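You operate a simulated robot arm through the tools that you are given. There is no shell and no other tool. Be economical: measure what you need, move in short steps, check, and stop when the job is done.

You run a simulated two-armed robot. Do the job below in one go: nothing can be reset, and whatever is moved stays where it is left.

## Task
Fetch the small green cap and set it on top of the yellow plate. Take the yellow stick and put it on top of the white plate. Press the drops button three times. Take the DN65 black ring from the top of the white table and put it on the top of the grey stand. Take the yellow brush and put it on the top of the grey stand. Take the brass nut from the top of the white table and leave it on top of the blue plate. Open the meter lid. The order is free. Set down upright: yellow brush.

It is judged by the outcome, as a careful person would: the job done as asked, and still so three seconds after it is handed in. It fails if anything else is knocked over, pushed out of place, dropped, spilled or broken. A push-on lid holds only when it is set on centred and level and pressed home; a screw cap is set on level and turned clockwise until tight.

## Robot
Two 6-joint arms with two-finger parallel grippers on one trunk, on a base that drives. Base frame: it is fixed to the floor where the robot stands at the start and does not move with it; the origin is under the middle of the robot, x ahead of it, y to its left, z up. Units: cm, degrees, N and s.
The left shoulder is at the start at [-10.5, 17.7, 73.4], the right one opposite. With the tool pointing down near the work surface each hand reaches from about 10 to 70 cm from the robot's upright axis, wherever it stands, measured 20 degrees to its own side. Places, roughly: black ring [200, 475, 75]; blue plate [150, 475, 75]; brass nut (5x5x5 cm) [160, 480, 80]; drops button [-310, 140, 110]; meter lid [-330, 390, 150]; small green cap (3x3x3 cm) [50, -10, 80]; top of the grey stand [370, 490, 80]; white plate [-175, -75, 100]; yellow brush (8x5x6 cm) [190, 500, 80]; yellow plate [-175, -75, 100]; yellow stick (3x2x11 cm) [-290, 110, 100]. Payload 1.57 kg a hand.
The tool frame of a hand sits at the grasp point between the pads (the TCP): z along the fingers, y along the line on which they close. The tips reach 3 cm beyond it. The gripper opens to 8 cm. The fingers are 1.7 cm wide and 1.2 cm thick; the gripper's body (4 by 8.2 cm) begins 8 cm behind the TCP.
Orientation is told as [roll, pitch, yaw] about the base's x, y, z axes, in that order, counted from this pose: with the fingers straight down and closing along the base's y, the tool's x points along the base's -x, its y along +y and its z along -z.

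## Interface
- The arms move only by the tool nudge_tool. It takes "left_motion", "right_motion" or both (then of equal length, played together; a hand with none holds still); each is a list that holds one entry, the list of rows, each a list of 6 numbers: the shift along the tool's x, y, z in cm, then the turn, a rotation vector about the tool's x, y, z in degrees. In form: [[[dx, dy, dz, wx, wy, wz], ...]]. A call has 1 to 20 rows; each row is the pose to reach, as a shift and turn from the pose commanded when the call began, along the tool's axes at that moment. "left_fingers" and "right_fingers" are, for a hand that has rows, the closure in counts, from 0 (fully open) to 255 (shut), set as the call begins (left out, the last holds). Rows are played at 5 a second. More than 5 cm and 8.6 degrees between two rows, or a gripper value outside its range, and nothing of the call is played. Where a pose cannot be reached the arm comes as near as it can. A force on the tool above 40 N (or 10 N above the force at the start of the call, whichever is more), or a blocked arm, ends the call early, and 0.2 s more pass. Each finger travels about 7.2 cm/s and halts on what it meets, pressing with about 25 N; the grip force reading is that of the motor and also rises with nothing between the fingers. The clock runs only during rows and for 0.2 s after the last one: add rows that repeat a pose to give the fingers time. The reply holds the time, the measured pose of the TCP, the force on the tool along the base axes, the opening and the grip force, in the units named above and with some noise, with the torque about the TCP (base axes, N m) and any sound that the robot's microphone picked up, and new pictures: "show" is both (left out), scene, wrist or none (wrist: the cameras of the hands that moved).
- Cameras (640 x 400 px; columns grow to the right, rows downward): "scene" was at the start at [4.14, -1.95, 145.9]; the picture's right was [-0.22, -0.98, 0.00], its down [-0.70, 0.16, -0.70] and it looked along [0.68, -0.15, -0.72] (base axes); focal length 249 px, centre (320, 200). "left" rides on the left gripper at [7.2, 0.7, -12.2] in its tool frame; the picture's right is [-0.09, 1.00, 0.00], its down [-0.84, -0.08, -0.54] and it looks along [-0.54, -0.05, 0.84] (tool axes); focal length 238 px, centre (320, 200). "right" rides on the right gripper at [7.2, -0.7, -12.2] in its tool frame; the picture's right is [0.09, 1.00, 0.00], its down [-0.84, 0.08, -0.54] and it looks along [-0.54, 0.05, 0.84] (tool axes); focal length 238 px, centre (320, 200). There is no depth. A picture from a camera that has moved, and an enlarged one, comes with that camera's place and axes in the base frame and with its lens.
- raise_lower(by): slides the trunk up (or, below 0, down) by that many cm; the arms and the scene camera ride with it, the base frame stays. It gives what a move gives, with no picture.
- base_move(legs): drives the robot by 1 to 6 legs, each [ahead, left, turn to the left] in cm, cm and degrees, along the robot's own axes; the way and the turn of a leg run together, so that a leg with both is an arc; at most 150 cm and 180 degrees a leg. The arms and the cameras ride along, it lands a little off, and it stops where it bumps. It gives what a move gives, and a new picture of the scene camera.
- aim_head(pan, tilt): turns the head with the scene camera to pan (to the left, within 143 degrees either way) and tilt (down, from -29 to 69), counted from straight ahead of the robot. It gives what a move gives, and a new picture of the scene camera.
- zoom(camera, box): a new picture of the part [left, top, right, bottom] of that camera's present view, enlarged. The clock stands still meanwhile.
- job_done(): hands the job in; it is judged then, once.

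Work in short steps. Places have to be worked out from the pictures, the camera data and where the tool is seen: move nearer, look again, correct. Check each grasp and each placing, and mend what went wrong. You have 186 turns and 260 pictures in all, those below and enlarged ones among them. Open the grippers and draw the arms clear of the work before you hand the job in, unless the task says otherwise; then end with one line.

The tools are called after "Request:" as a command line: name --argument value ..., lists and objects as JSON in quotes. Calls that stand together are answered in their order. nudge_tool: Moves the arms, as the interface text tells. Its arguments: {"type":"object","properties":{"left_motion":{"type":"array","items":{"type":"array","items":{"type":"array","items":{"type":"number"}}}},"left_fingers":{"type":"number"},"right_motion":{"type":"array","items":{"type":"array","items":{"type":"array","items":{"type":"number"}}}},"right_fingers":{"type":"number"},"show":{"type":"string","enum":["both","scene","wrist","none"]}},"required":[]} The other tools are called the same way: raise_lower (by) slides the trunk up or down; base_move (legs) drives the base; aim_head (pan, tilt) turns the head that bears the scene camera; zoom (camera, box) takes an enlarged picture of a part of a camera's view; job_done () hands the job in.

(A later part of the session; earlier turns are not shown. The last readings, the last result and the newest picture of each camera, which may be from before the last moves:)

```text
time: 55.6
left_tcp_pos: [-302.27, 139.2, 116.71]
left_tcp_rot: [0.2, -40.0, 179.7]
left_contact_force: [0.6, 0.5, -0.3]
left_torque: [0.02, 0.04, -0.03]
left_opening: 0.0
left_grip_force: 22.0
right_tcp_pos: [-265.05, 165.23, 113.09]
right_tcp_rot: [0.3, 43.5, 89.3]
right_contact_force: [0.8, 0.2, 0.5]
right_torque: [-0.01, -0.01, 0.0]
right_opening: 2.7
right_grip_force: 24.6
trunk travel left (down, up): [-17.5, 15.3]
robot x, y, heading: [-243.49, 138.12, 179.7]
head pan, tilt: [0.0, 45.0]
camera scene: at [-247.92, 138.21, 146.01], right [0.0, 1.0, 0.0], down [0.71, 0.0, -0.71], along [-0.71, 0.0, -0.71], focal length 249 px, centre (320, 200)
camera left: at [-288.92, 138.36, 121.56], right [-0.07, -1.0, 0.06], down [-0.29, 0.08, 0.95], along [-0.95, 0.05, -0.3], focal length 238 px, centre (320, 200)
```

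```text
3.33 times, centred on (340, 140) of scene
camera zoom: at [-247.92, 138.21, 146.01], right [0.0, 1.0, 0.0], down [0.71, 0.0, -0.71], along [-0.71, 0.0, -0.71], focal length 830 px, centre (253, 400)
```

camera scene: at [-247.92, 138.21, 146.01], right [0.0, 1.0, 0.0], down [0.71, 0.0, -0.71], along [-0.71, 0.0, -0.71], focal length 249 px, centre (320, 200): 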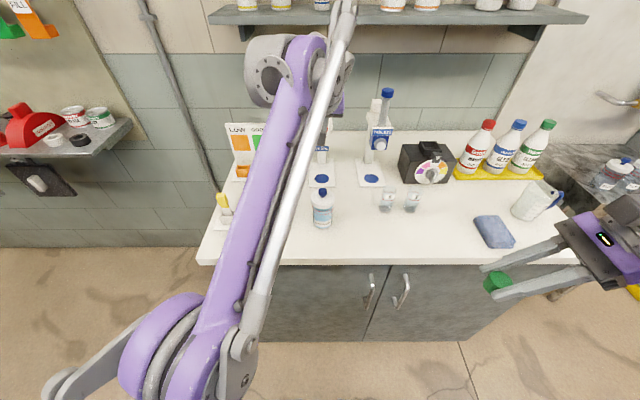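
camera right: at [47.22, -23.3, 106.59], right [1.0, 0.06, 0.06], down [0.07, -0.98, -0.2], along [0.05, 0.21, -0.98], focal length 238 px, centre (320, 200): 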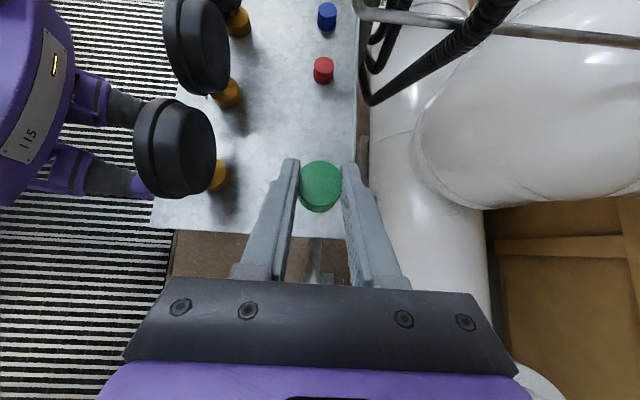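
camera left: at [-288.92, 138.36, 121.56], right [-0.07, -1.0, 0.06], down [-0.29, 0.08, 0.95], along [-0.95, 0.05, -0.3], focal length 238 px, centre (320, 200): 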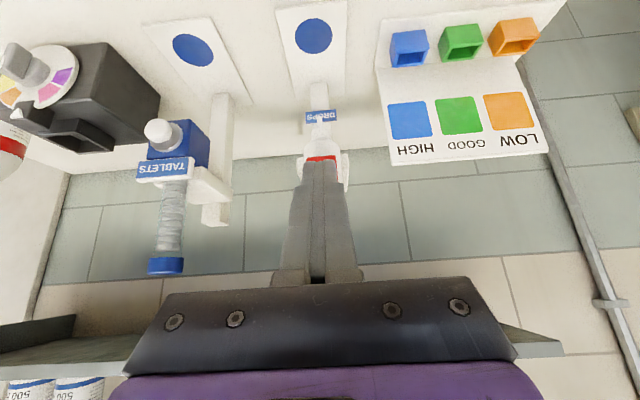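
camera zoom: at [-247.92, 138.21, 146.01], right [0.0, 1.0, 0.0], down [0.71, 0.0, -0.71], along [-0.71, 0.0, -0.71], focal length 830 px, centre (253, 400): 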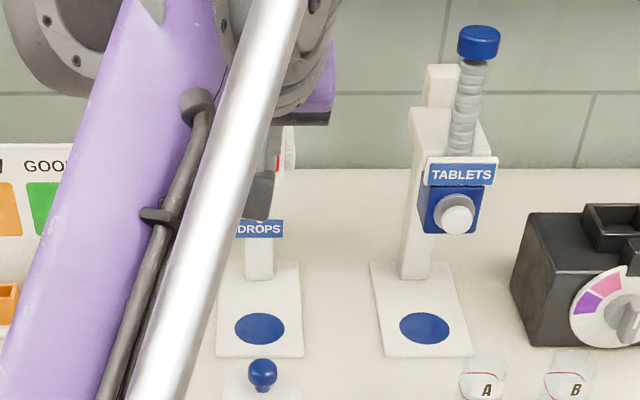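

Red button's lower edge is visible just below the fingertips; slow push ahead now.

Request:
nudge_tool --left_motion '[[[-0.38, 0, 0.32, 0, 0, 0], [-0.77, 0, 0.64, 0, 0, 0], [-1.15, 0, 0.96, 0, 0, 0], [-1.53, 0, 1.29, 0, 0, 0], [-1.9, 0, 1.6, 0, 0, 0]]]' --show "wrist"

```text
time: 56.8
left_tcp_pos: [-304.23, 139.1, 116.81]
left_tcp_rot: [0.1, -40.0, 179.8]
left_contact_force: [0.7, 0.1, -0.1]
left_torque: [0.02, 0.01, -0.01]
left_opening: 0.0
left_grip_force: 21.3
left hand out of reach, approached as far as the arm can: row 5
right_tcp_pos: [-264.92, 165.15, 112.91]
right_tcp_rot: [0.2, 43.5, 89.3]
right_contact_force: [-0.3, -0.5, 0.1]
right_torque: [0.0, -0.05, 0.02]
right_opening: 2.7
right_grip_force: 25.3
trunk travel left (down, up): [-17.5, 15.3]
robot x, y, heading: [-243.08, 138.26, 179.5]
head pan, tilt: [0.0, 45.0]
camera left: at [-290.77, 138.36, 121.4], right [-0.07, -1.0, 0.06], down [-0.29, 0.08, 0.95], along [-0.95, 0.05, -0.3], focal length 238 px, centre (320, 200)
```

left: 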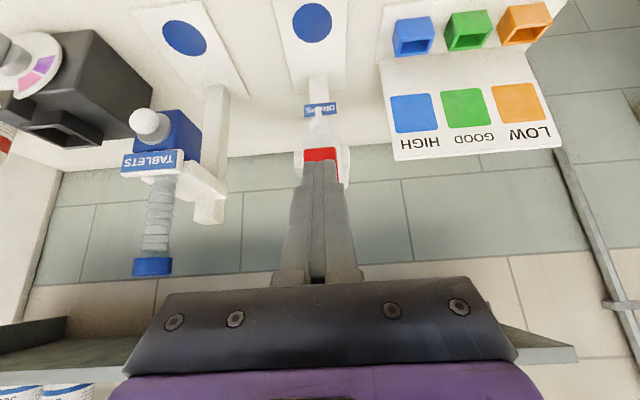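

Not touching yet and out of reach; back off 4 cm and drive 6 cm closer.

Request:
nudge_tool --left_motion '[[[2, 0, -1.7, 0, 0, 0], [4, 0, -3.4, 0, 0, 0], [6, 0, -5, 0, 0, 0], [6, 0, -5, 0, 0, 0]]]' --show "none"

Request:
base_move --legs '[[6, 0, 0]]'

```text
time: 57.8
left_tcp_pos: [-296.18, 139.07, 116.69]
left_tcp_rot: [0.0, -40.1, 179.7]
left_contact_force: [0.0, 0.1, 0.4]
left_torque: [0.02, -0.02, 0.0]
left_opening: 0.02
left_grip_force: 21.7
left hand out of reach, approached as far as the arm can: row 1, 2
right_tcp_pos: [-264.78, 165.25, 113.08]
right_tcp_rot: [0.4, 43.5, 89.3]
right_contact_force: [0.1, 0.6, -0.2]
right_torque: [-0.01, 0.02, 0.0]
right_opening: 2.66
right_grip_force: 25.8
trunk travel left (down, up): [-17.5, 15.3]
robot x, y, heading: [-243.17, 138.43, 179.6]
head pan, tilt: [0.0, 45.0]
```

```text
time: 58.8
left_tcp_pos: [-302.4, 139.22, 116.56]
left_tcp_rot: [0.0, -40.0, 179.8]
left_contact_force: [0.1, -0.5, 0.8]
left_torque: [-0.02, -0.01, -0.03]
left_opening: 0.0
left_grip_force: 21.6
right_tcp_pos: [-270.82, 165.34, 113.06]
right_tcp_rot: [0.2, 43.5, 89.2]
right_contact_force: [-0.4, 0.2, -0.1]
right_torque: [-0.01, 0.01, 0.0]
right_opening: 2.67
right_grip_force: 25.6
trunk travel left (down, up): [-17.5, 15.3]
robot x, y, heading: [-249.21, 138.65, 179.8]
head pan, tilt: [0.0, 45.0]
camera scene: at [-253.93, 138.23, 146.01], right [0.01, 1.0, 0.0], down [0.71, 0.0, -0.71], along [-0.71, 0.0, -0.71], focal length 249 px, centre (320, 200)
```

scene: 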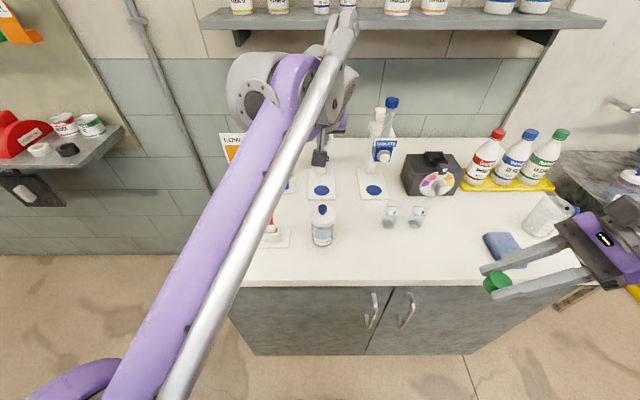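

Now push ahead again, slowly, watching force.

Request:
nudge_tool --left_motion '[[[-0.9, 0, 1.3, 0, 0, 0], [-1.6, 0, 2.0, 0, 0, 0], [-2.0, 0, 2.3, 0, 0, 0], [-2.4, 0, 2.65, 0, 0, 0], [-2.7, 0, 3.0, 0, 0, 0]]]' --show "wrist"

```text
time: 60.0
left_tcp_pos: [-306.27, 139.23, 116.01]
left_tcp_rot: [0.1, -40.1, 179.8]
left_contact_force: [0.2, -0.7, 0.2]
left_torque: [0.02, -0.02, 0.0]
left_opening: 0.01
left_grip_force: 21.5
right_tcp_pos: [-270.82, 165.3, 113.0]
right_tcp_rot: [0.2, 43.5, 89.3]
right_contact_force: [0.1, -0.1, 0.4]
right_torque: [-0.02, 0.02, 0.01]
right_opening: 2.69
right_grip_force: 25.0
trunk travel left (down, up): [-17.5, 15.3]
robot x, y, heading: [-249.01, 138.57, 179.8]
head pan, tilt: [0.0, 45.0]
camera left: at [-292.81, 138.51, 120.63], right [-0.08, -1.0, 0.06], down [-0.29, 0.08, 0.95], along [-0.95, 0.05, -0.3], focal length 238 px, centre (320, 200)
```

left: 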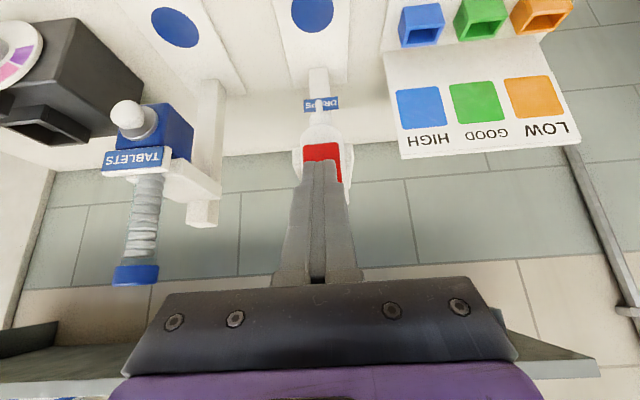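

Still no contact force, tips are near the button face. Continue in 0.4 cm steps.

Request:
nudge_tool --left_motion '[[[-0.31, 0, 0.26, 0, 0, 0], [-0.61, 0, 0.51, 0, 0, 0], [-0.92, 0, 0.77, 0, 0, 0], [-1.22, 0, 1.03, 0, 0, 0], [-1.53, 0, 1.28, 0, 0, 0]]]' --show "wrist"

```text
time: 61.2
left_tcp_pos: [-307.93, 139.18, 116.08]
left_tcp_rot: [0.2, -40.0, 179.7]
left_contact_force: [15.4, 0.0, -7.2]
left_torque: [0.01, -0.42, -0.02]
left_opening: 0.0
left_grip_force: 21.1
right_tcp_pos: [-270.61, 165.29, 113.08]
right_tcp_rot: [0.4, 43.6, 89.3]
right_contact_force: [0.9, -0.5, 0.2]
right_torque: [0.05, 0.03, 0.01]
right_opening: 2.7
right_grip_force: 24.8
trunk travel left (down, up): [-17.5, 15.3]
robot x, y, heading: [-249.42, 138.21, 179.4]
head pan, tilt: [0.0, 45.0]
heard: click
camera left: at [-294.62, 138.43, 120.88], right [-0.07, -1.0, 0.06], down [-0.29, 0.08, 0.95], along [-0.95, 0.05, -0.3], focal length 238 px, centre (320, 200)
```

left: 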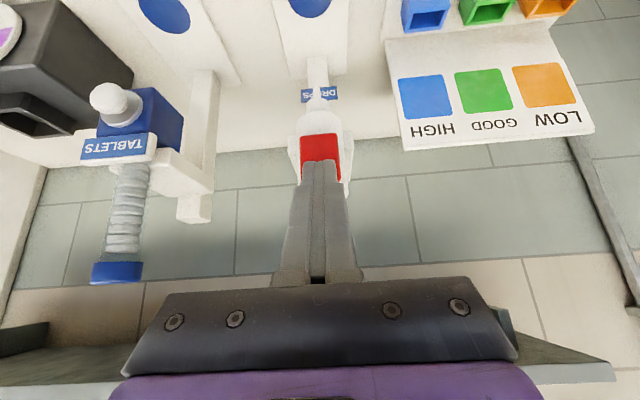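

One click heard, force 15 N. Release fully and press a second time to the same pose.

Request:
nudge_tool --left_motion '[[[0.8, 0, -0.64, 0, 0, 0], [1.6, 0, -1.28, 0, 0, 0], [2.3, 0, -1.93, 0, 0, 0], [2.3, 0, -1.93, 0, 0, 0]]]' --show "none"

Request:
nudge_tool --left_motion '[[[-0.8, 0, 0.64, 0, 0, 0], [-1.6, 0, 1.28, 0, 0, 0], [-1.9, 0, 1.6, 0, 0, 0], [-2.3, 0, 1.93, 0, 0, 0], [-2.3, 0, 1.93, 0, 0, 0]]]' --show "none"

```text
time: 62.2
left_tcp_pos: [-305.37, 139.41, 116.07]
left_tcp_rot: [0.1, -40.0, 179.7]
left_contact_force: [0.2, -0.3, -0.8]
left_torque: [0.0, -0.01, -0.01]
left_opening: 0.0
left_grip_force: 21.1
right_tcp_pos: [-270.87, 165.34, 112.98]
right_tcp_rot: [0.2, 43.5, 89.1]
right_contact_force: [-0.8, -0.5, -0.5]
right_torque: [-0.01, -0.04, -0.01]
right_opening: 2.71
right_grip_force: 24.8
trunk travel left (down, up): [-17.5, 15.3]
robot x, y, heading: [-249.03, 138.7, 179.9]
head pan, tilt: [0.0, 45.0]
```

```text
time: 63.4
left_tcp_pos: [-308.04, 139.31, 116.12]
left_tcp_rot: [0.1, -40.0, 179.7]
left_contact_force: [17.8, 2.2, -8.5]
left_torque: [0.06, -0.54, -0.07]
left_opening: 0.0
left_grip_force: 21.3
right_tcp_pos: [-270.59, 165.35, 113.15]
right_tcp_rot: [0.4, 43.4, 89.4]
right_contact_force: [0.3, 0.8, 0.3]
right_torque: [0.01, -0.02, 0.0]
right_opening: 2.7
right_grip_force: 25.2
trunk travel left (down, up): [-17.5, 15.3]
robot x, y, heading: [-249.39, 138.71, 180.0]
head pan, tilt: [0.0, 45.0]
heard: click
```

Second click heard. Release and press a third time.

Request:
nudge_tool --left_motion '[[[0.8, 0, -0.64, 0, 0, 0], [1.6, 0, -1.28, 0, 0, 0], [2.3, 0, -1.93, 0, 0, 0], [2.3, 0, -1.93, 0, 0, 0]]]' --show "none"

Request:
nudge_tool --left_motion '[[[-0.8, 0, 0.64, 0, 0, 0], [-1.6, 0, 1.28, 0, 0, 0], [-1.9, 0, 1.6, 0, 0, 0], [-2.3, 0, 1.93, 0, 0, 0], [-2.3, 0, 1.93, 0, 0, 0]]]' --show "none"

```text
time: 64.4
left_tcp_pos: [-305.43, 139.17, 116.07]
left_tcp_rot: [0.0, -40.0, 179.8]
left_contact_force: [0.6, 0.0, 0.1]
left_torque: [0.0, 0.0, 0.0]
left_opening: 0.0
left_grip_force: 21.6
right_tcp_pos: [-270.8, 165.38, 113.06]
right_tcp_rot: [0.2, 43.5, 89.2]
right_contact_force: [-0.2, -0.5, -0.1]
right_torque: [-0.02, 0.0, 0.01]
right_opening: 2.71
right_grip_force: 25.0
trunk travel left (down, up): [-17.5, 15.3]
robot x, y, heading: [-248.97, 138.26, 179.6]
head pan, tilt: [0.0, 45.0]
```

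```text
time: 65.6
left_tcp_pos: [-308.09, 139.28, 116.02]
left_tcp_rot: [0.0, -40.0, 179.7]
left_contact_force: [15.1, -1.0, -6.6]
left_torque: [0.0, -0.47, -0.01]
left_opening: 0.01
left_grip_force: 21.3
right_tcp_pos: [-270.63, 165.33, 113.01]
right_tcp_rot: [0.4, 43.4, 89.4]
right_contact_force: [0.1, 0.0, 0.5]
right_torque: [0.02, 0.02, -0.03]
right_opening: 2.66
right_grip_force: 24.9
trunk travel left (down, up): [-17.5, 15.3]
robot x, y, heading: [-249.02, 138.61, 179.8]
head pan, tilt: [0.0, 45.0]
heard: click
```

Three clicks done. Retract the left hand upward and level it to look at the sticks.

Request:
nudge_tool --left_motion '[[[2.3, 0, -2, 0, 0, 0], [4.5, 0, -5, 0, 0, 0], [7, 0, -8, 0, 5, 0], [9, 1, -11.5, 0, 11, 0], [11, 4, -14, 0, 17, 0], [13, 7, -16, 0, 23, 0], [14, 11, -16, 0, 29, 0], [14, 15, -16, 0, 35, 0], [14, 19, -16, 0, 40, 0], [14, 23, -16, 0, 40, 0], [14, 26, -16, 0, 40, 0]]]' --left_fingers 120

```text
time: 68.0
left_tcp_pos: [-287.39, 113.21, 119.29]
left_tcp_rot: [0.1, 0.0, 179.6]
left_contact_force: [0.2, -0.4, 0.5]
left_torque: [0.01, -0.03, 0.01]
left_opening: 4.22
left_grip_force: 0.1
right_tcp_pos: [-270.92, 165.28, 113.11]
right_tcp_rot: [0.3, 43.4, 89.3]
right_contact_force: [-0.4, 0.1, 0.3]
right_torque: [0.01, 0.01, 0.01]
right_opening: 2.68
right_grip_force: 25.1
trunk travel left (down, up): [-17.5, 15.3]
robot x, y, heading: [-249.53, 138.98, 179.7]
head pan, tilt: [0.0, 45.0]
camera scene: at [-253.85, 138.18, 146.01], right [0.01, 1.0, 0.0], down [0.71, 0.0, -0.71], along [-0.71, 0.0, -0.71], focal length 249 px, centre (320, 200)
camera left: at [-280.16, 112.29, 131.5], right [-0.1, -1.0, 0.0], down [-0.84, 0.08, 0.54], along [-0.54, 0.05, -0.84], focal length 238 px, centre (320, 200)
```

scene: 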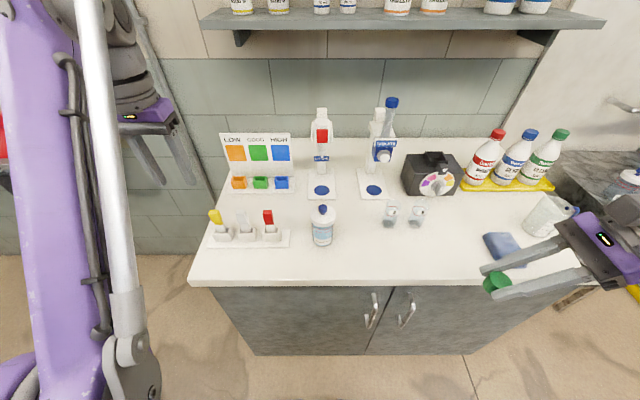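
left: 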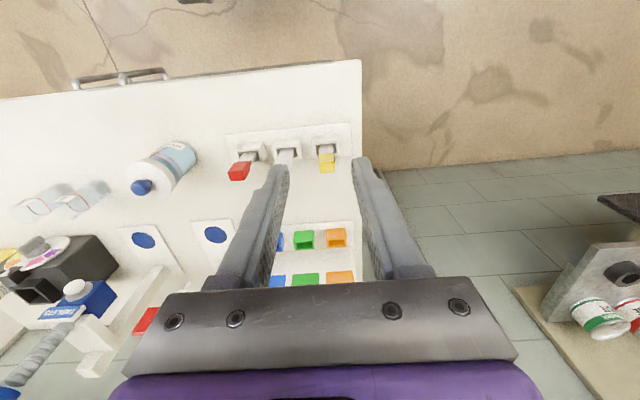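

Request:
zoom --camera "left" --box '[200, 110, 400, 235]'

Request:
zoom --camera "scene" --box '[190, 180, 310, 255]'

```text
3.20 times, centred on (300, 172) of left
camera zoom: at [-280.16, 112.29, 131.5], right [-0.1, -1.0, 0.0], down [-0.84, 0.08, 0.54], along [-0.54, 0.05, -0.84], focal length 763 px, centre (384, 288)
```

zoom: 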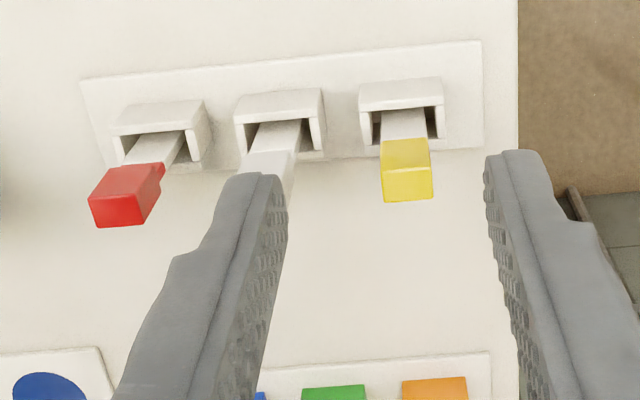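

```text
5.33 times, centred on (250, 218) of scene
camera zoom: at [-253.85, 138.18, 146.01], right [0.01, 1.0, 0.0], down [0.71, 0.0, -0.71], along [-0.71, 0.0, -0.71], focal length 1328 px, centre (693, 107)
```

zoom: 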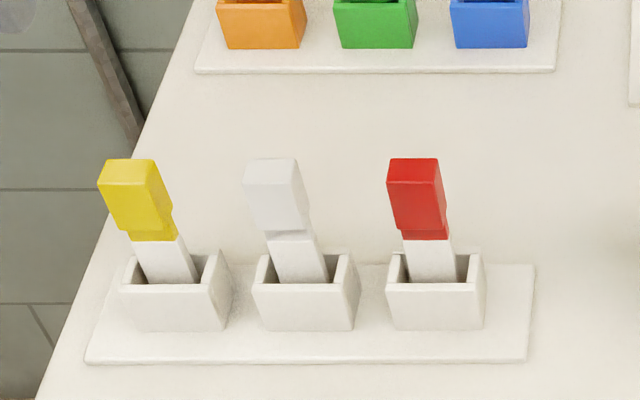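

The yellow head is at about [-294.2, 112.6, 99.7]; the stick leans in its holder. I'll grip the head with the hand pitched 60° forward so it can be laid down later; go to a pre-grasp point.

Request:
nudge_tool --left_motion '[[[2, 0, 0, 0, -7.5, 0], [4, 0, 0, 0, -15, 0], [6, 0, 0, 0, -22.5, 0], [8, 0.3, 0, 0, -30, 0], [8, 0.6, 2, 0, -37.5, 0], [8, 0.6, 4, 0, -45, 0], [8, 0.6, 7, 0, -52.5, 0], [7, 0.6, 10, 0, -60, 0], [5, 0.6, 13, 0, -60, 0], [2, 0.6, 15, 0, -60, 0], [2, 0.6, 15, 0, -60, 0]]]'

Request:
zoom --camera "scene" --box '[150, 150, 330, 270]'

```text
time: 70.4
left_tcp_pos: [-285.32, 112.65, 104.19]
left_tcp_rot: [0.1, -60.1, 179.6]
left_contact_force: [0.4, 0.3, -0.6]
left_torque: [-0.01, -0.02, 0.03]
left_opening: 4.23
left_grip_force: 0.0
right_tcp_pos: [-270.85, 165.22, 113.01]
right_tcp_rot: [0.3, 43.5, 89.3]
right_contact_force: [-0.3, -0.4, -0.6]
right_torque: [0.01, -0.01, 0.01]
right_opening: 2.72
right_grip_force: 24.7
trunk travel left (down, up): [-17.5, 15.3]
robot x, y, heading: [-249.2, 138.53, 179.7]
head pan, tilt: [0.0, 45.0]
camera scene: at [-253.74, 138.26, 146.02], right [0.01, 1.0, 0.0], down [0.71, 0.0, -0.71], along [-0.71, 0.0, -0.71], focal length 249 px, centre (320, 200)
camera left: at [-271.14, 111.76, 104.21], right [-0.05, -1.0, 0.08], down [0.05, 0.08, 1.0], along [-1.0, 0.05, 0.05], focal length 238 px, centre (320, 200)
```

scene: 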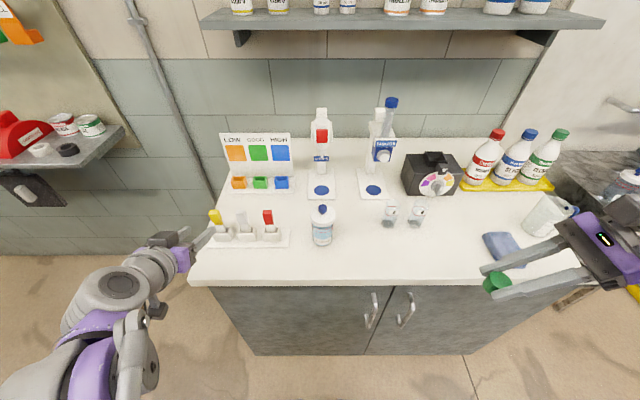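
left: 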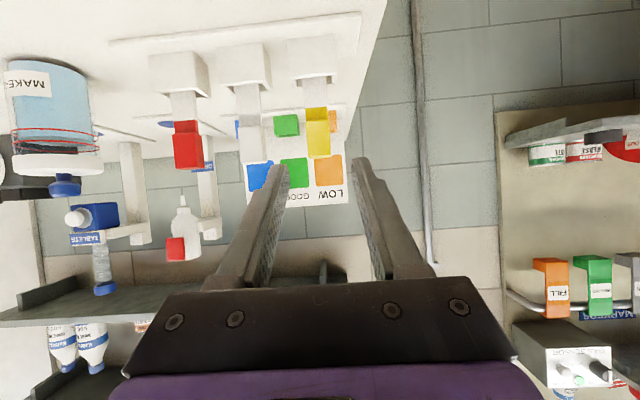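

```text
3.33 times, centred on (240, 210) of scene
camera zoom: at [-253.74, 138.26, 146.02], right [0.01, 1.0, 0.0], down [0.71, 0.0, -0.71], along [-0.71, 0.0, -0.71], focal length 830 px, centre (587, 167)
```

zoom: 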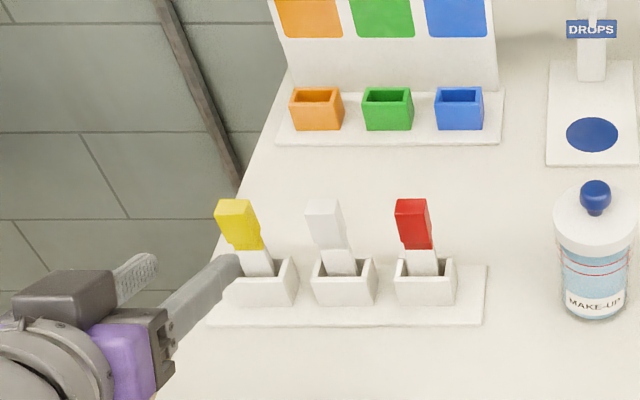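

The head lies on the approach line, at about [-294, 112.7, 99]. Advance 9.4 cm and close.

Request:
nudge_tool --left_motion '[[[0.1, 0, 3, 0, 0, 0], [0.2, 0, 6, 0, 0, 0], [0.3, 0, 8, 0, 0, 0], [0.3, 0, 9.4, 0, 0, 0], [0.3, 0, 9.4, 0, 0, 0]]]' --show "wrist"

```text
time: 71.6
left_tcp_pos: [-293.38, 112.34, 99.14]
left_tcp_rot: [0.1, -60.1, 179.6]
left_contact_force: [-0.6, 0.7, -0.4]
left_torque: [0.0, -0.02, 0.01]
left_opening: 4.28
left_grip_force: 0.2
right_tcp_pos: [-270.85, 165.31, 113.09]
right_tcp_rot: [0.3, 43.4, 89.1]
right_contact_force: [0.2, 0.7, 0.3]
right_torque: [-0.02, 0.04, 0.01]
right_opening: 2.68
right_grip_force: 25.4
trunk travel left (down, up): [-17.5, 15.3]
robot x, y, heading: [-249.1, 138.47, 179.7]
head pan, tilt: [0.0, 45.0]
camera left: at [-279.23, 111.59, 99.1], right [-0.05, -1.0, 0.08], down [0.05, 0.08, 1.0], along [-1.0, 0.05, 0.05], focal length 238 px, centre (320, 200)
```

left: 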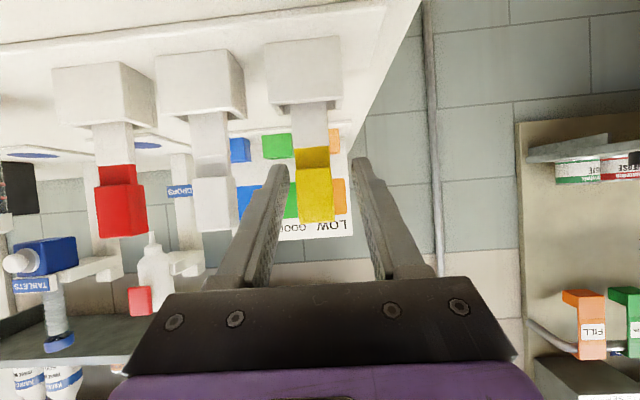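

Head is between the pads. Close and check.

Request:
nudge_tool --left_motion '[[[0, 0, 0, 0, 0, 0], [0, 0, 0, 0, 0, 0], [0, 0, 0, 0, 0, 0]]]' --left_fingers 255 --show "wrist"

```text
time: 72.4
left_tcp_pos: [-293.38, 112.41, 99.14]
left_tcp_rot: [0.2, -60.0, 179.5]
left_contact_force: [1.1, -0.1, -0.1]
left_torque: [0.01, -0.02, -0.01]
left_opening: 2.11
left_grip_force: 24.8
right_tcp_pos: [-270.77, 165.2, 113.03]
right_tcp_rot: [0.3, 43.5, 89.2]
right_contact_force: [0.1, 0.0, 0.4]
right_torque: [-0.01, 0.03, 0.01]
right_opening: 2.74
right_grip_force: 24.8
trunk travel left (down, up): [-17.5, 15.3]
robot x, y, heading: [-249.25, 138.48, 179.6]
head pan, tilt: [0.0, 45.0]
camera left: at [-279.24, 111.58, 99.11], right [-0.05, -1.0, 0.08], down [0.05, 0.08, 1.0], along [-1.0, 0.05, 0.05], focal length 238 px, centre (320, 200)
```

left: 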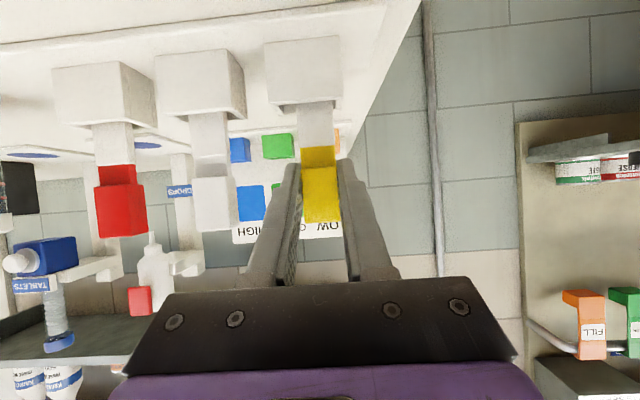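

Gripped at 2.1 cm. Lift straight up 10 cm out of the holder.

Request:
nudge_tool --left_motion '[[[-1.3, 0, -0.75, 0, 0, 0], [-2.6, 0, -1.5, 0, 0, 0], [-4.3, 0, -2.5, 0, 0, 0], [-6.5, 0, -3.75, 0, 0, 0], [-8.66, 0, -5, 0, 0, 0], [-10, 0, -6.5, 0, 0, 0]]]'

```text
time: 73.8
left_tcp_pos: [-292.77, 112.62, 111.17]
left_tcp_rot: [0.0, -60.0, 179.7]
left_contact_force: [-0.1, 0.3, 0.4]
left_torque: [0.02, 0.02, 0.03]
left_opening: 2.09
left_grip_force: 24.7
right_tcp_pos: [-270.71, 165.26, 113.1]
right_tcp_rot: [0.3, 43.5, 89.2]
right_contact_force: [0.3, -0.5, -0.3]
right_torque: [0.0, 0.02, 0.03]
right_opening: 2.7
right_grip_force: 25.2
trunk travel left (down, up): [-17.5, 15.3]
robot x, y, heading: [-249.24, 138.27, 179.7]
head pan, tilt: [0.0, 45.0]
camera scene: at [-253.77, 138.25, 146.01], right [0.01, 1.0, 0.0], down [0.71, 0.0, -0.71], along [-0.71, 0.0, -0.71], focal length 249 px, centre (320, 200)
camera left: at [-278.55, 111.72, 111.15], right [-0.05, -1.0, 0.08], down [0.05, 0.08, 1.0], along [-1.0, 0.05, 0.05], focal length 238 px, centre (320, 200)
```

scene: 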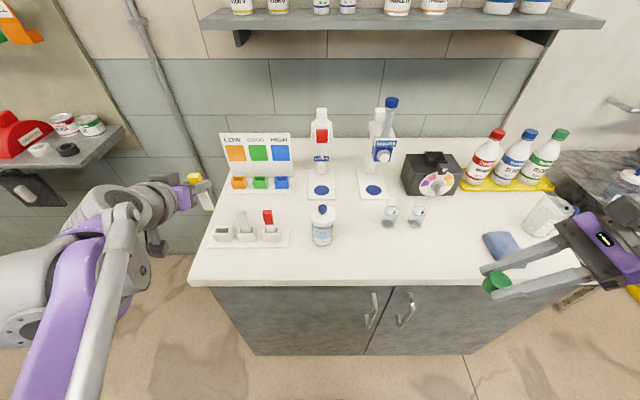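
left: 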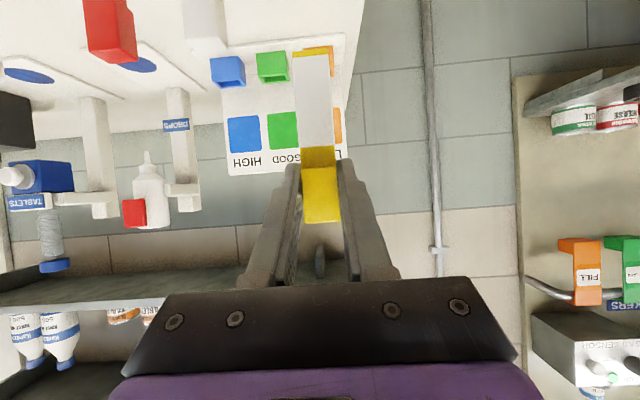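

Stick taken. Draw the left hand back, then back the robot off and look toward the plates (behind-left).

Request:
nudge_tool --left_motion '[[[2, 0, -3.5, 0, 0, 0], [4, 0, -7, 0, 0, 0], [6, 0, -10.5, 0, 0, 0], [8, 0, -14, 0, 0, 0], [8, 0, -15, 0, 0, 0]]]' --show "none"

Request:
base_move --legs '[[-40, 0, 0]]'

Request:
aim_head --pan 110 --tilt 25

```text
time: 75.0
left_tcp_pos: [-275.77, 112.55, 111.81]
left_tcp_rot: [0.0, -60.0, 179.6]
left_contact_force: [0.5, 0.4, -0.8]
left_torque: [0.01, -0.01, 0.01]
left_opening: 2.1
left_grip_force: 24.3
right_tcp_pos: [-270.93, 165.28, 113.16]
right_tcp_rot: [0.5, 43.5, 89.2]
right_contact_force: [0.1, 0.3, 1.1]
right_torque: [0.01, 0.0, -0.03]
right_opening: 2.71
right_grip_force: 24.8
trunk travel left (down, up): [-17.5, 15.3]
robot x, y, heading: [-248.8, 138.65, 179.8]
head pan, tilt: [0.0, 45.0]
```

```text
time: 77.5
left_tcp_pos: [-235.36, 112.26, 111.64]
left_tcp_rot: [0.1, -60.0, 179.7]
left_contact_force: [-0.2, 0.6, -0.2]
left_torque: [0.01, 0.01, -0.02]
left_opening: 2.11
left_grip_force: 25.3
right_tcp_pos: [-230.45, 165.11, 113.17]
right_tcp_rot: [0.4, 43.5, 89.2]
right_contact_force: [-0.3, 0.0, -0.6]
right_torque: [0.01, 0.0, 0.01]
right_opening: 2.72
right_grip_force: 25.1
trunk travel left (down, up): [-17.5, 15.3]
robot x, y, heading: [-209.07, 138.58, 179.4]
head pan, tilt: [0.0, 45.0]
camera scene: at [-213.4, 138.01, 146.01], right [0.01, 1.0, 0.0], down [0.71, 0.0, -0.71], along [-0.71, 0.0, -0.71], focal length 249 px, centre (320, 200)
```

scene: 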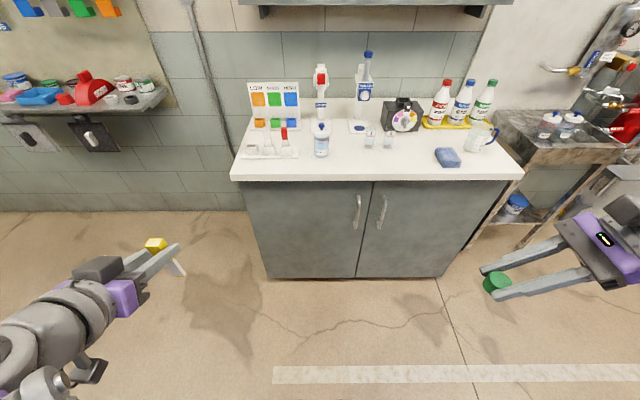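

```text
time: 79.3
left_tcp_pos: [-235.45, 112.22, 111.82]
left_tcp_rot: [0.1, -60.0, 179.6]
left_contact_force: [0.1, -0.3, -0.2]
left_torque: [0.0, 0.01, -0.02]
left_opening: 2.09
left_grip_force: 25.1
right_tcp_pos: [-230.48, 165.06, 113.02]
right_tcp_rot: [0.3, 43.5, 89.1]
right_contact_force: [0.1, -0.6, -0.3]
right_torque: [-0.03, -0.02, -0.02]
right_opening: 2.68
right_grip_force: 25.0
trunk travel left (down, up): [-17.5, 15.3]
robot x, y, heading: [-208.99, 138.4, 179.5]
head pan, tilt: [110.0, 25.0]
camera scene: at [-202.23, 129.28, 149.07], right [-0.94, -0.34, 0.0], down [-0.14, 0.4, -0.91], along [0.3, -0.85, -0.42], focal length 249 px, centre (320, 200)
```

scene: 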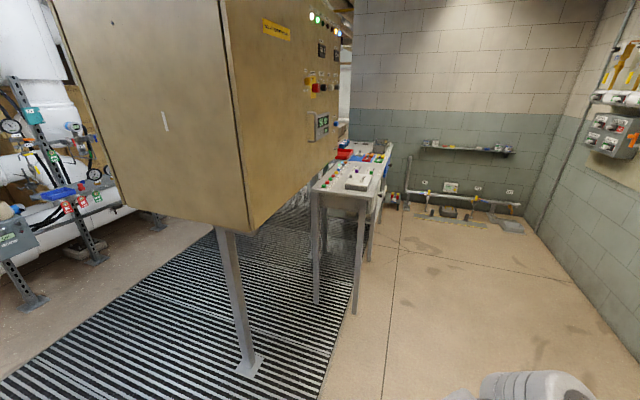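

The desk in front of the control cabinet holds the plates. Zoom there.

Request:
zoom --camera "scene" --box '[290, 110, 430, 320]'

Request:
zoom --camera "scene" --box '[310, 130, 410, 220]'

```text
1.90 times, centred on (360, 215) of scene
camera zoom: at [-202.23, 129.28, 149.07], right [-0.94, -0.34, 0.0], down [-0.14, 0.4, -0.91], along [0.3, -0.85, -0.42], focal length 474 px, centre (244, 171)
```

zoom: 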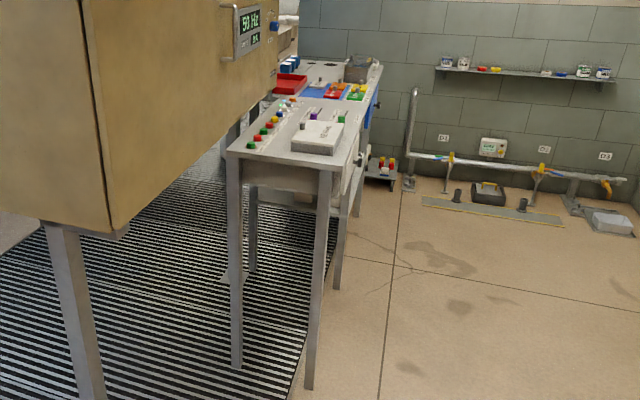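

```text
4.44 times, centred on (360, 175) of scene
camera zoom: at [-202.23, 129.28, 149.07], right [-0.94, -0.34, 0.0], down [-0.14, 0.4, -0.91], along [0.3, -0.85, -0.42], focal length 1107 px, centre (142, 311)
```

zoom: 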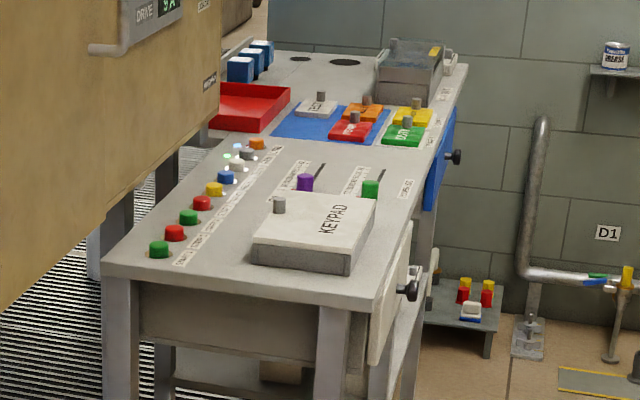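

Yellow and white plates (with knobs) lie on the desk near [-183, -71]. Drive round: ahead a bit, turn left, along the desk, then turn to face it from x≈-245.

Request:
aim_head --pan 0 --tilt 40

Request:
base_move --legs '[[33, 0, 0], [0, 0, 90], [150, 0, 0], [55, 0, 0], [0, 0, 90]]'

Request:
zoom --camera "scene" --box '[160, 60, 480, 260]'

```text
time: 81.2
left_tcp_pos: [-235.37, 112.21, 111.66]
left_tcp_rot: [0.0, -60.1, 179.6]
left_contact_force: [-0.2, 0.9, -0.5]
left_torque: [-0.02, -0.02, 0.02]
left_opening: 2.08
left_grip_force: 24.9
right_tcp_pos: [-230.43, 165.14, 113.22]
right_tcp_rot: [0.3, 43.5, 89.2]
right_contact_force: [-0.2, 0.0, -0.7]
right_torque: [-0.03, 0.01, 0.01]
right_opening: 2.71
right_grip_force: 25.3
trunk travel left (down, up): [-17.5, 15.3]
robot x, y, heading: [-209.27, 138.06, 179.8]
head pan, tilt: [0.0, 40.0]
camera scene: at [-213.82, 138.01, 146.74], right [0.01, 1.0, 0.0], down [0.64, 0.0, -0.77], along [-0.77, 0.0, -0.64], focal length 249 px, centre (320, 200)
```

scene: 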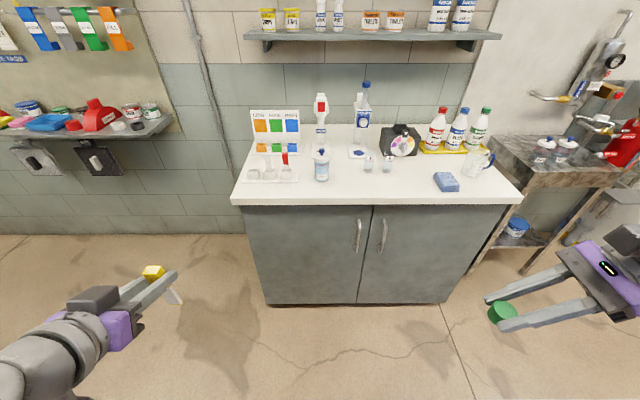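

```text
time: 100.6
left_tcp_pos: [-214.73, -32.59, 111.75]
left_tcp_rot: [0.2, -60.0, 2.5]
left_contact_force: [-0.3, -0.1, 1.0]
left_torque: [0.02, -0.02, 0.0]
left_opening: 2.08
left_grip_force: 24.9
right_tcp_pos: [-216.98, -85.5, 113.06]
right_tcp_rot: [0.3, 43.5, -88.0]
right_contact_force: [0.6, -0.7, 0.2]
right_torque: [0.02, -0.03, 0.01]
right_opening: 2.72
right_grip_force: 25.2
trunk travel left (down, up): [-17.5, 15.3]
robot x, y, heading: [-240.15, -59.81, 2.8]
head pan, tilt: [0.0, 40.0]
camera scene: at [-235.09, -59.68, 146.74], right [0.05, -1.0, 0.0], down [-0.64, -0.03, -0.77], along [0.77, 0.03, -0.64], focal length 249 px, centre (320, 200)
```

scene: 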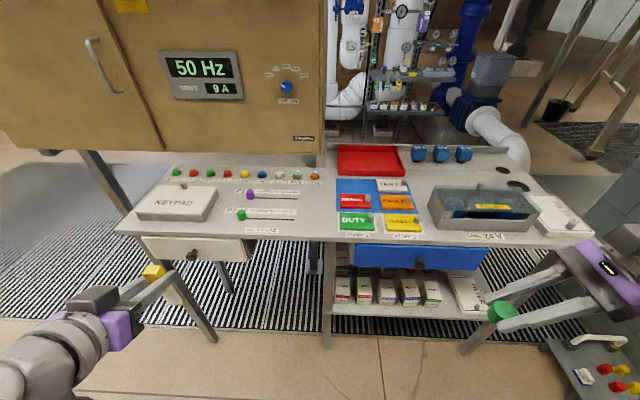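

```text
2.00 times, centred on (320, 160) of scene
camera zoom: at [-235.09, -59.68, 146.74], right [0.05, -1.0, 0.0], down [-0.64, -0.03, -0.77], along [0.77, 0.03, -0.64], focal length 498 px, centre (320, 280)
```

zoom: 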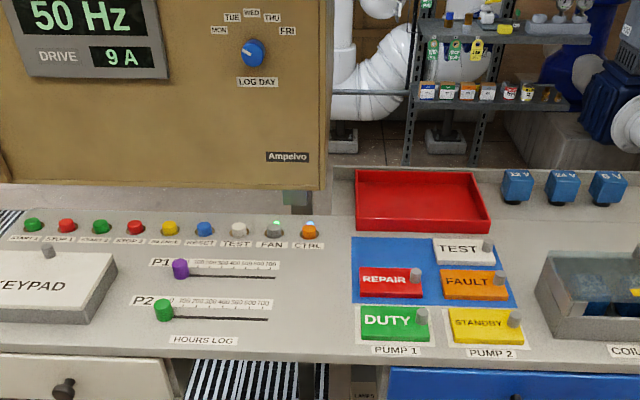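

White "TEST" plate ≈[-168,-80], yellow "STANDBY" plate ≈[-185,-80], each with a knob at its right back corner. Straighten and drive 18 cm closer.

Request:
base_move --legs '[[0, 0, -2.8], [18, 0, 0]]'

Request:
aim_head --pan -15 --tilt 50

Request:
zoom --camera "scene" --box '[220, 70, 460, 230]'

```text
time: 102.5
left_tcp_pos: [-195.13, -33.65, 111.69]
left_tcp_rot: [0.1, -60.1, -0.1]
left_contact_force: [0.6, 0.0, -0.3]
left_torque: [-0.01, -0.01, 0.01]
left_opening: 2.09
left_grip_force: 24.8
right_tcp_pos: [-199.95, -86.69, 113.02]
right_tcp_rot: [0.3, 43.6, -90.7]
right_contact_force: [-0.1, 0.1, -0.3]
right_torque: [-0.01, 0.04, 0.02]
right_opening: 2.7
right_grip_force: 25.3
trunk travel left (down, up): [-17.5, 15.3]
robot x, y, heading: [-221.62, -59.8, 0.3]
head pan, tilt: [0.0, 40.0]
camera scene: at [-216.79, -59.94, 146.74], right [0.0, -1.0, 0.0], down [-0.64, 0.0, -0.77], along [0.77, 0.0, -0.64], focal length 249 px, centre (320, 200)
```

scene: 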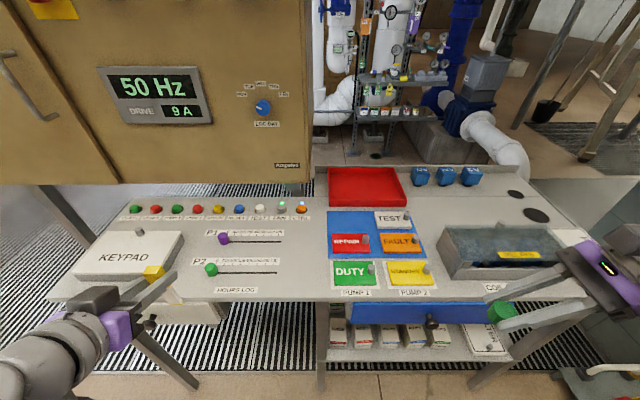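

```text
time: 103.3
left_tcp_pos: [-195.3, -33.79, 111.7]
left_tcp_rot: [0.1, -60.1, -0.2]
left_contact_force: [-0.1, -0.3, -0.5]
left_torque: [-0.03, 0.0, 0.0]
left_opening: 2.08
left_grip_force: 25.3
right_tcp_pos: [-199.91, -86.55, 113.08]
right_tcp_rot: [0.3, 43.5, -90.6]
right_contact_force: [0.1, 0.3, -0.8]
right_torque: [0.0, 0.02, 0.0]
right_opening: 2.7
right_grip_force: 25.1
trunk travel left (down, up): [-17.5, 15.3]
robot x, y, heading: [-221.75, -59.92, -0.1]
head pan, tilt: [-15.0, 50.0]
camera scene: at [-217.95, -61.93, 145.33], right [-0.26, -0.97, 0.0], down [-0.74, 0.2, -0.64], along [0.62, -0.17, -0.77], focal length 249 px, centre (320, 200)
```

scene: 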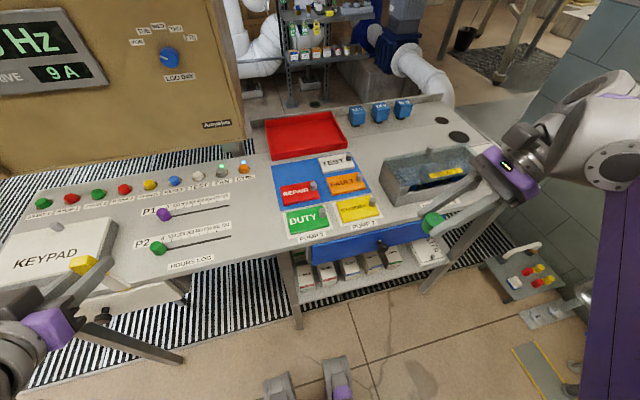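

```text
2.50 times, centred on (340, 150) of scene
camera zoom: at [-217.95, -61.93, 145.33], right [-0.26, -0.97, 0.0], down [-0.74, 0.2, -0.64], along [0.62, -0.17, -0.77], focal length 622 px, centre (270, 325)
```

zoom: 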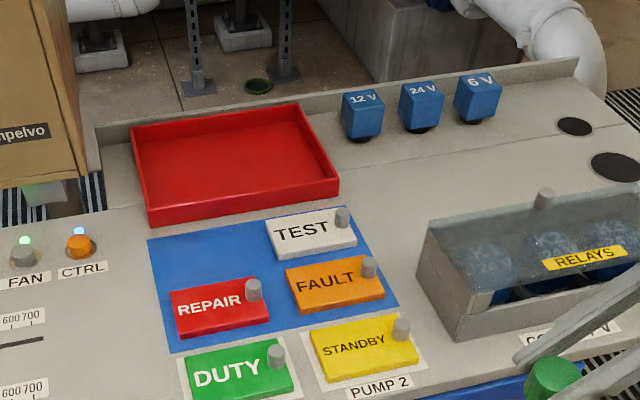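

Triangulated: yellow plate top ≈[-182.5,-80.8,95.5], knob at y≈-85. Move the right hand over the plate's left part, still ~6 cm high.

Request:
nudge_tool --right_motion '[[[0, 4, 0, 0, 0, 0], [0, 8, 0, 0, 0, 0], [0.5, 12, 0.5, 0, 0, 0], [0.5, 15, 3, 0, 0.5, 0], [0, 16.9, 6, 0, 1, 0], [-1, 16.9, 9, 0, 1, 0], [-1, 16.9, 10, 0, 1, 0], [-1, 16.9, 10, 0, 1, 0]]]'

Request:
zoom --camera "scene" --box '[260, 110, 480, 260]'

```text
time: 105.1
left_tcp_pos: [-195.26, -33.73, 111.72]
left_tcp_rot: [0.1, -60.1, -0.3]
left_contact_force: [0.2, 0.2, 0.5]
left_torque: [0.04, -0.01, 0.03]
left_opening: 2.1
left_grip_force: 24.9
right_tcp_pos: [-182.79, -80.78, 105.2]
right_tcp_rot: [0.3, 44.5, -90.6]
right_contact_force: [-0.7, -0.2, -0.5]
right_torque: [-0.01, -0.01, -0.02]
right_opening: 2.71
right_grip_force: 25.0
trunk travel left (down, up): [-17.5, 15.3]
robot x, y, heading: [-221.67, -60.08, -0.3]
head pan, tilt: [-15.0, 50.0]
camera scene: at [-217.94, -61.94, 145.32], right [-0.26, -0.97, 0.0], down [-0.74, 0.2, -0.64], along [0.62, -0.17, -0.77], focal length 249 px, centre (320, 200)
camera right: at [-183.43, -84.31, 118.96], right [1.0, 0.05, 0.07], down [0.06, -0.98, -0.2], along [0.06, 0.2, -0.98], focal length 238 px, centre (320, 200)
```

scene: 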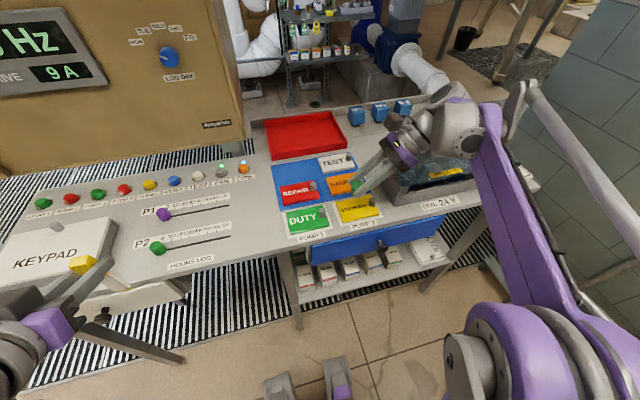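
right: 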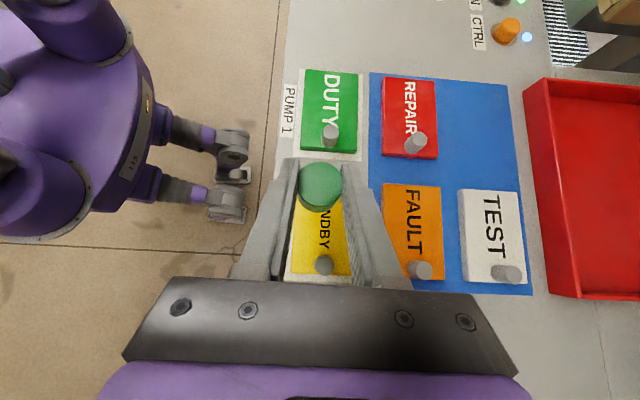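

```text
2.67 times, centred on (370, 185) of scene
camera zoom: at [-217.94, -61.94, 145.32], right [-0.26, -0.97, 0.0], down [-0.74, 0.2, -0.64], along [0.62, -0.17, -0.77], focal length 664 px, centre (187, 240)
```

zoom: 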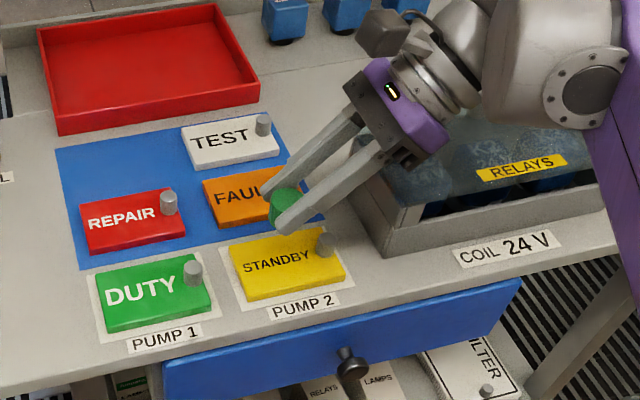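

The cap would land near the plate's left edge; shift 1.2 cm toward the knob side and descend 4.5 cm, then look.

Request:
nudge_tool --right_motion '[[[-0.85, 0.4, -0.84, 0, 0, 0], [-2.4, 0.4, 0.7, 0, 0, 0], [-4.0, 0.4, 2.37, 0, 0, 0], [-4.0, 0.4, 2.37, 0, 0, 0]]]'

Request:
zoom --camera "scene" --box '[280, 120, 440, 240]'

```text
time: 106.1
left_tcp_pos: [-195.24, -33.84, 111.74]
left_tcp_rot: [0.1, -60.0, -0.2]
left_contact_force: [-1.1, -0.2, -0.5]
left_torque: [0.01, 0.0, 0.01]
left_opening: 2.09
left_grip_force: 24.7
right_tcp_pos: [-182.34, -81.66, 100.85]
right_tcp_rot: [0.2, 44.6, -90.7]
right_contact_force: [0.5, -0.4, 0.6]
right_torque: [-0.03, 0.01, -0.03]
right_opening: 2.71
right_grip_force: 24.9
trunk travel left (down, up): [-17.5, 15.3]
robot x, y, heading: [-221.22, -59.77, 0.1]
head pan, tilt: [-15.0, 50.0]
camera scene: at [-217.95, -61.93, 145.32], right [-0.26, -0.97, 0.0], down [-0.74, 0.2, -0.64], along [0.62, -0.17, -0.77], focal length 249 px, centre (320, 200)
camera right: at [-183.06, -85.26, 114.49], right [1.0, 0.05, 0.07], down [0.06, -0.98, -0.2], along [0.06, 0.2, -0.98], focal length 238 px, centre (320, 200)
```

scene: 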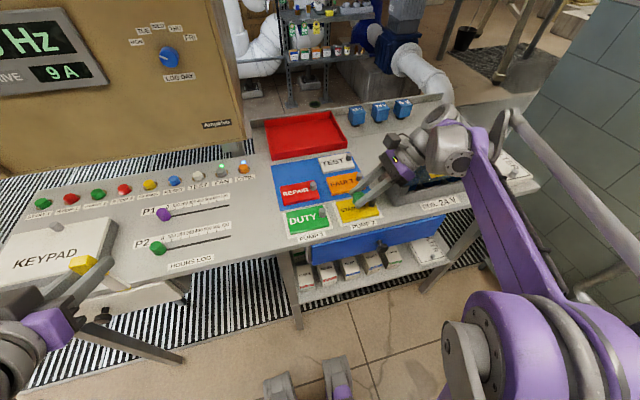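
right: 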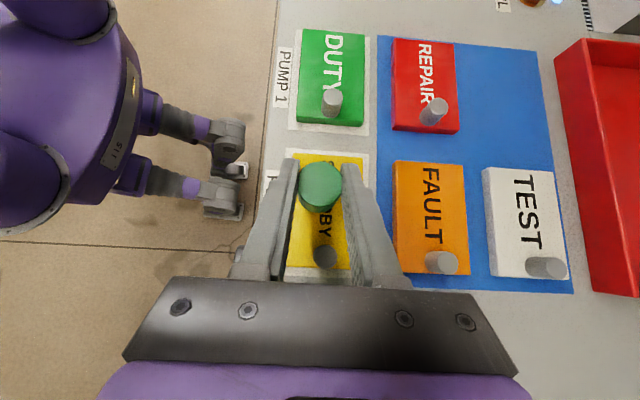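

```text
3.33 times, centred on (360, 180) of scene
camera zoom: at [-217.95, -61.93, 145.32], right [-0.26, -0.97, 0.0], down [-0.74, 0.2, -0.64], along [0.62, -0.17, -0.77], focal length 830 px, centre (187, 267)
```

zoom: 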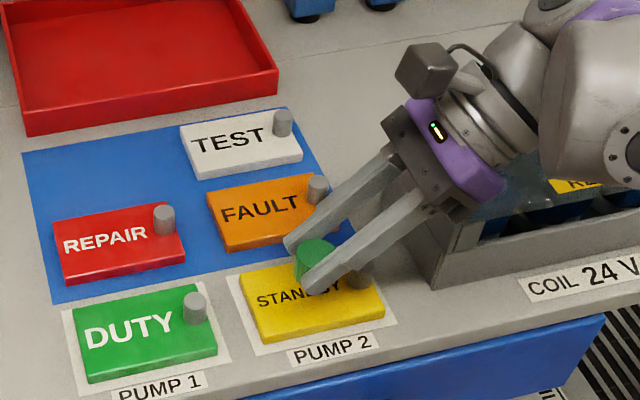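

Well placed above the plate. Descend in small steps until contact.

Request:
nudge_tool --right_motion '[[[-0.35, 0, 0.35, 0, 0, 0], [-0.56, 0, 0.57, 0, 0, 0], [-0.77, 0, 0.78, 0, 0, 0], [-0.98, 0, 1.0, 0, 0, 0], [-1.12, 0, 1.14, 0, 0, 0]]]' --show "wrist"

```text
time: 107.3
left_tcp_pos: [-195.2, -33.79, 111.68]
left_tcp_rot: [0.0, -60.1, -0.2]
left_contact_force: [0.7, 0.0, 0.6]
left_torque: [0.0, -0.03, 0.02]
left_opening: 2.07
left_grip_force: 24.9
right_tcp_pos: [-182.4, -81.88, 99.14]
right_tcp_rot: [0.3, 44.5, -90.5]
right_contact_force: [0.5, 0.3, -0.4]
right_torque: [-0.03, 0.02, -0.03]
right_opening: 2.71
right_grip_force: 25.2
trunk travel left (down, up): [-17.5, 15.3]
robot x, y, heading: [-222.03, -59.83, -0.1]
head pan, tilt: [-15.0, 50.0]
camera right: at [-183.21, -85.4, 112.84], right [1.0, 0.05, 0.07], down [0.06, -0.98, -0.2], along [0.06, 0.2, -0.98], focal length 238 px, centre (320, 200)
```

right: 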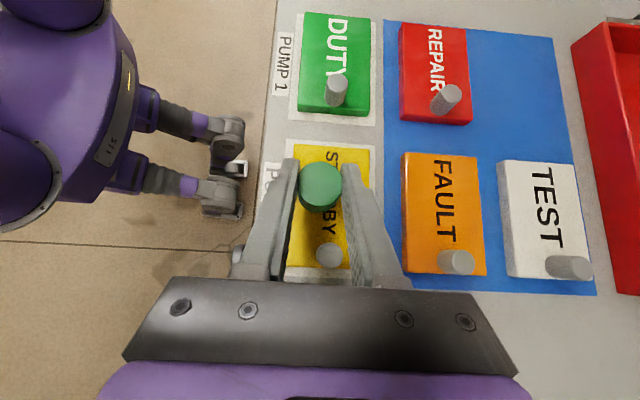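

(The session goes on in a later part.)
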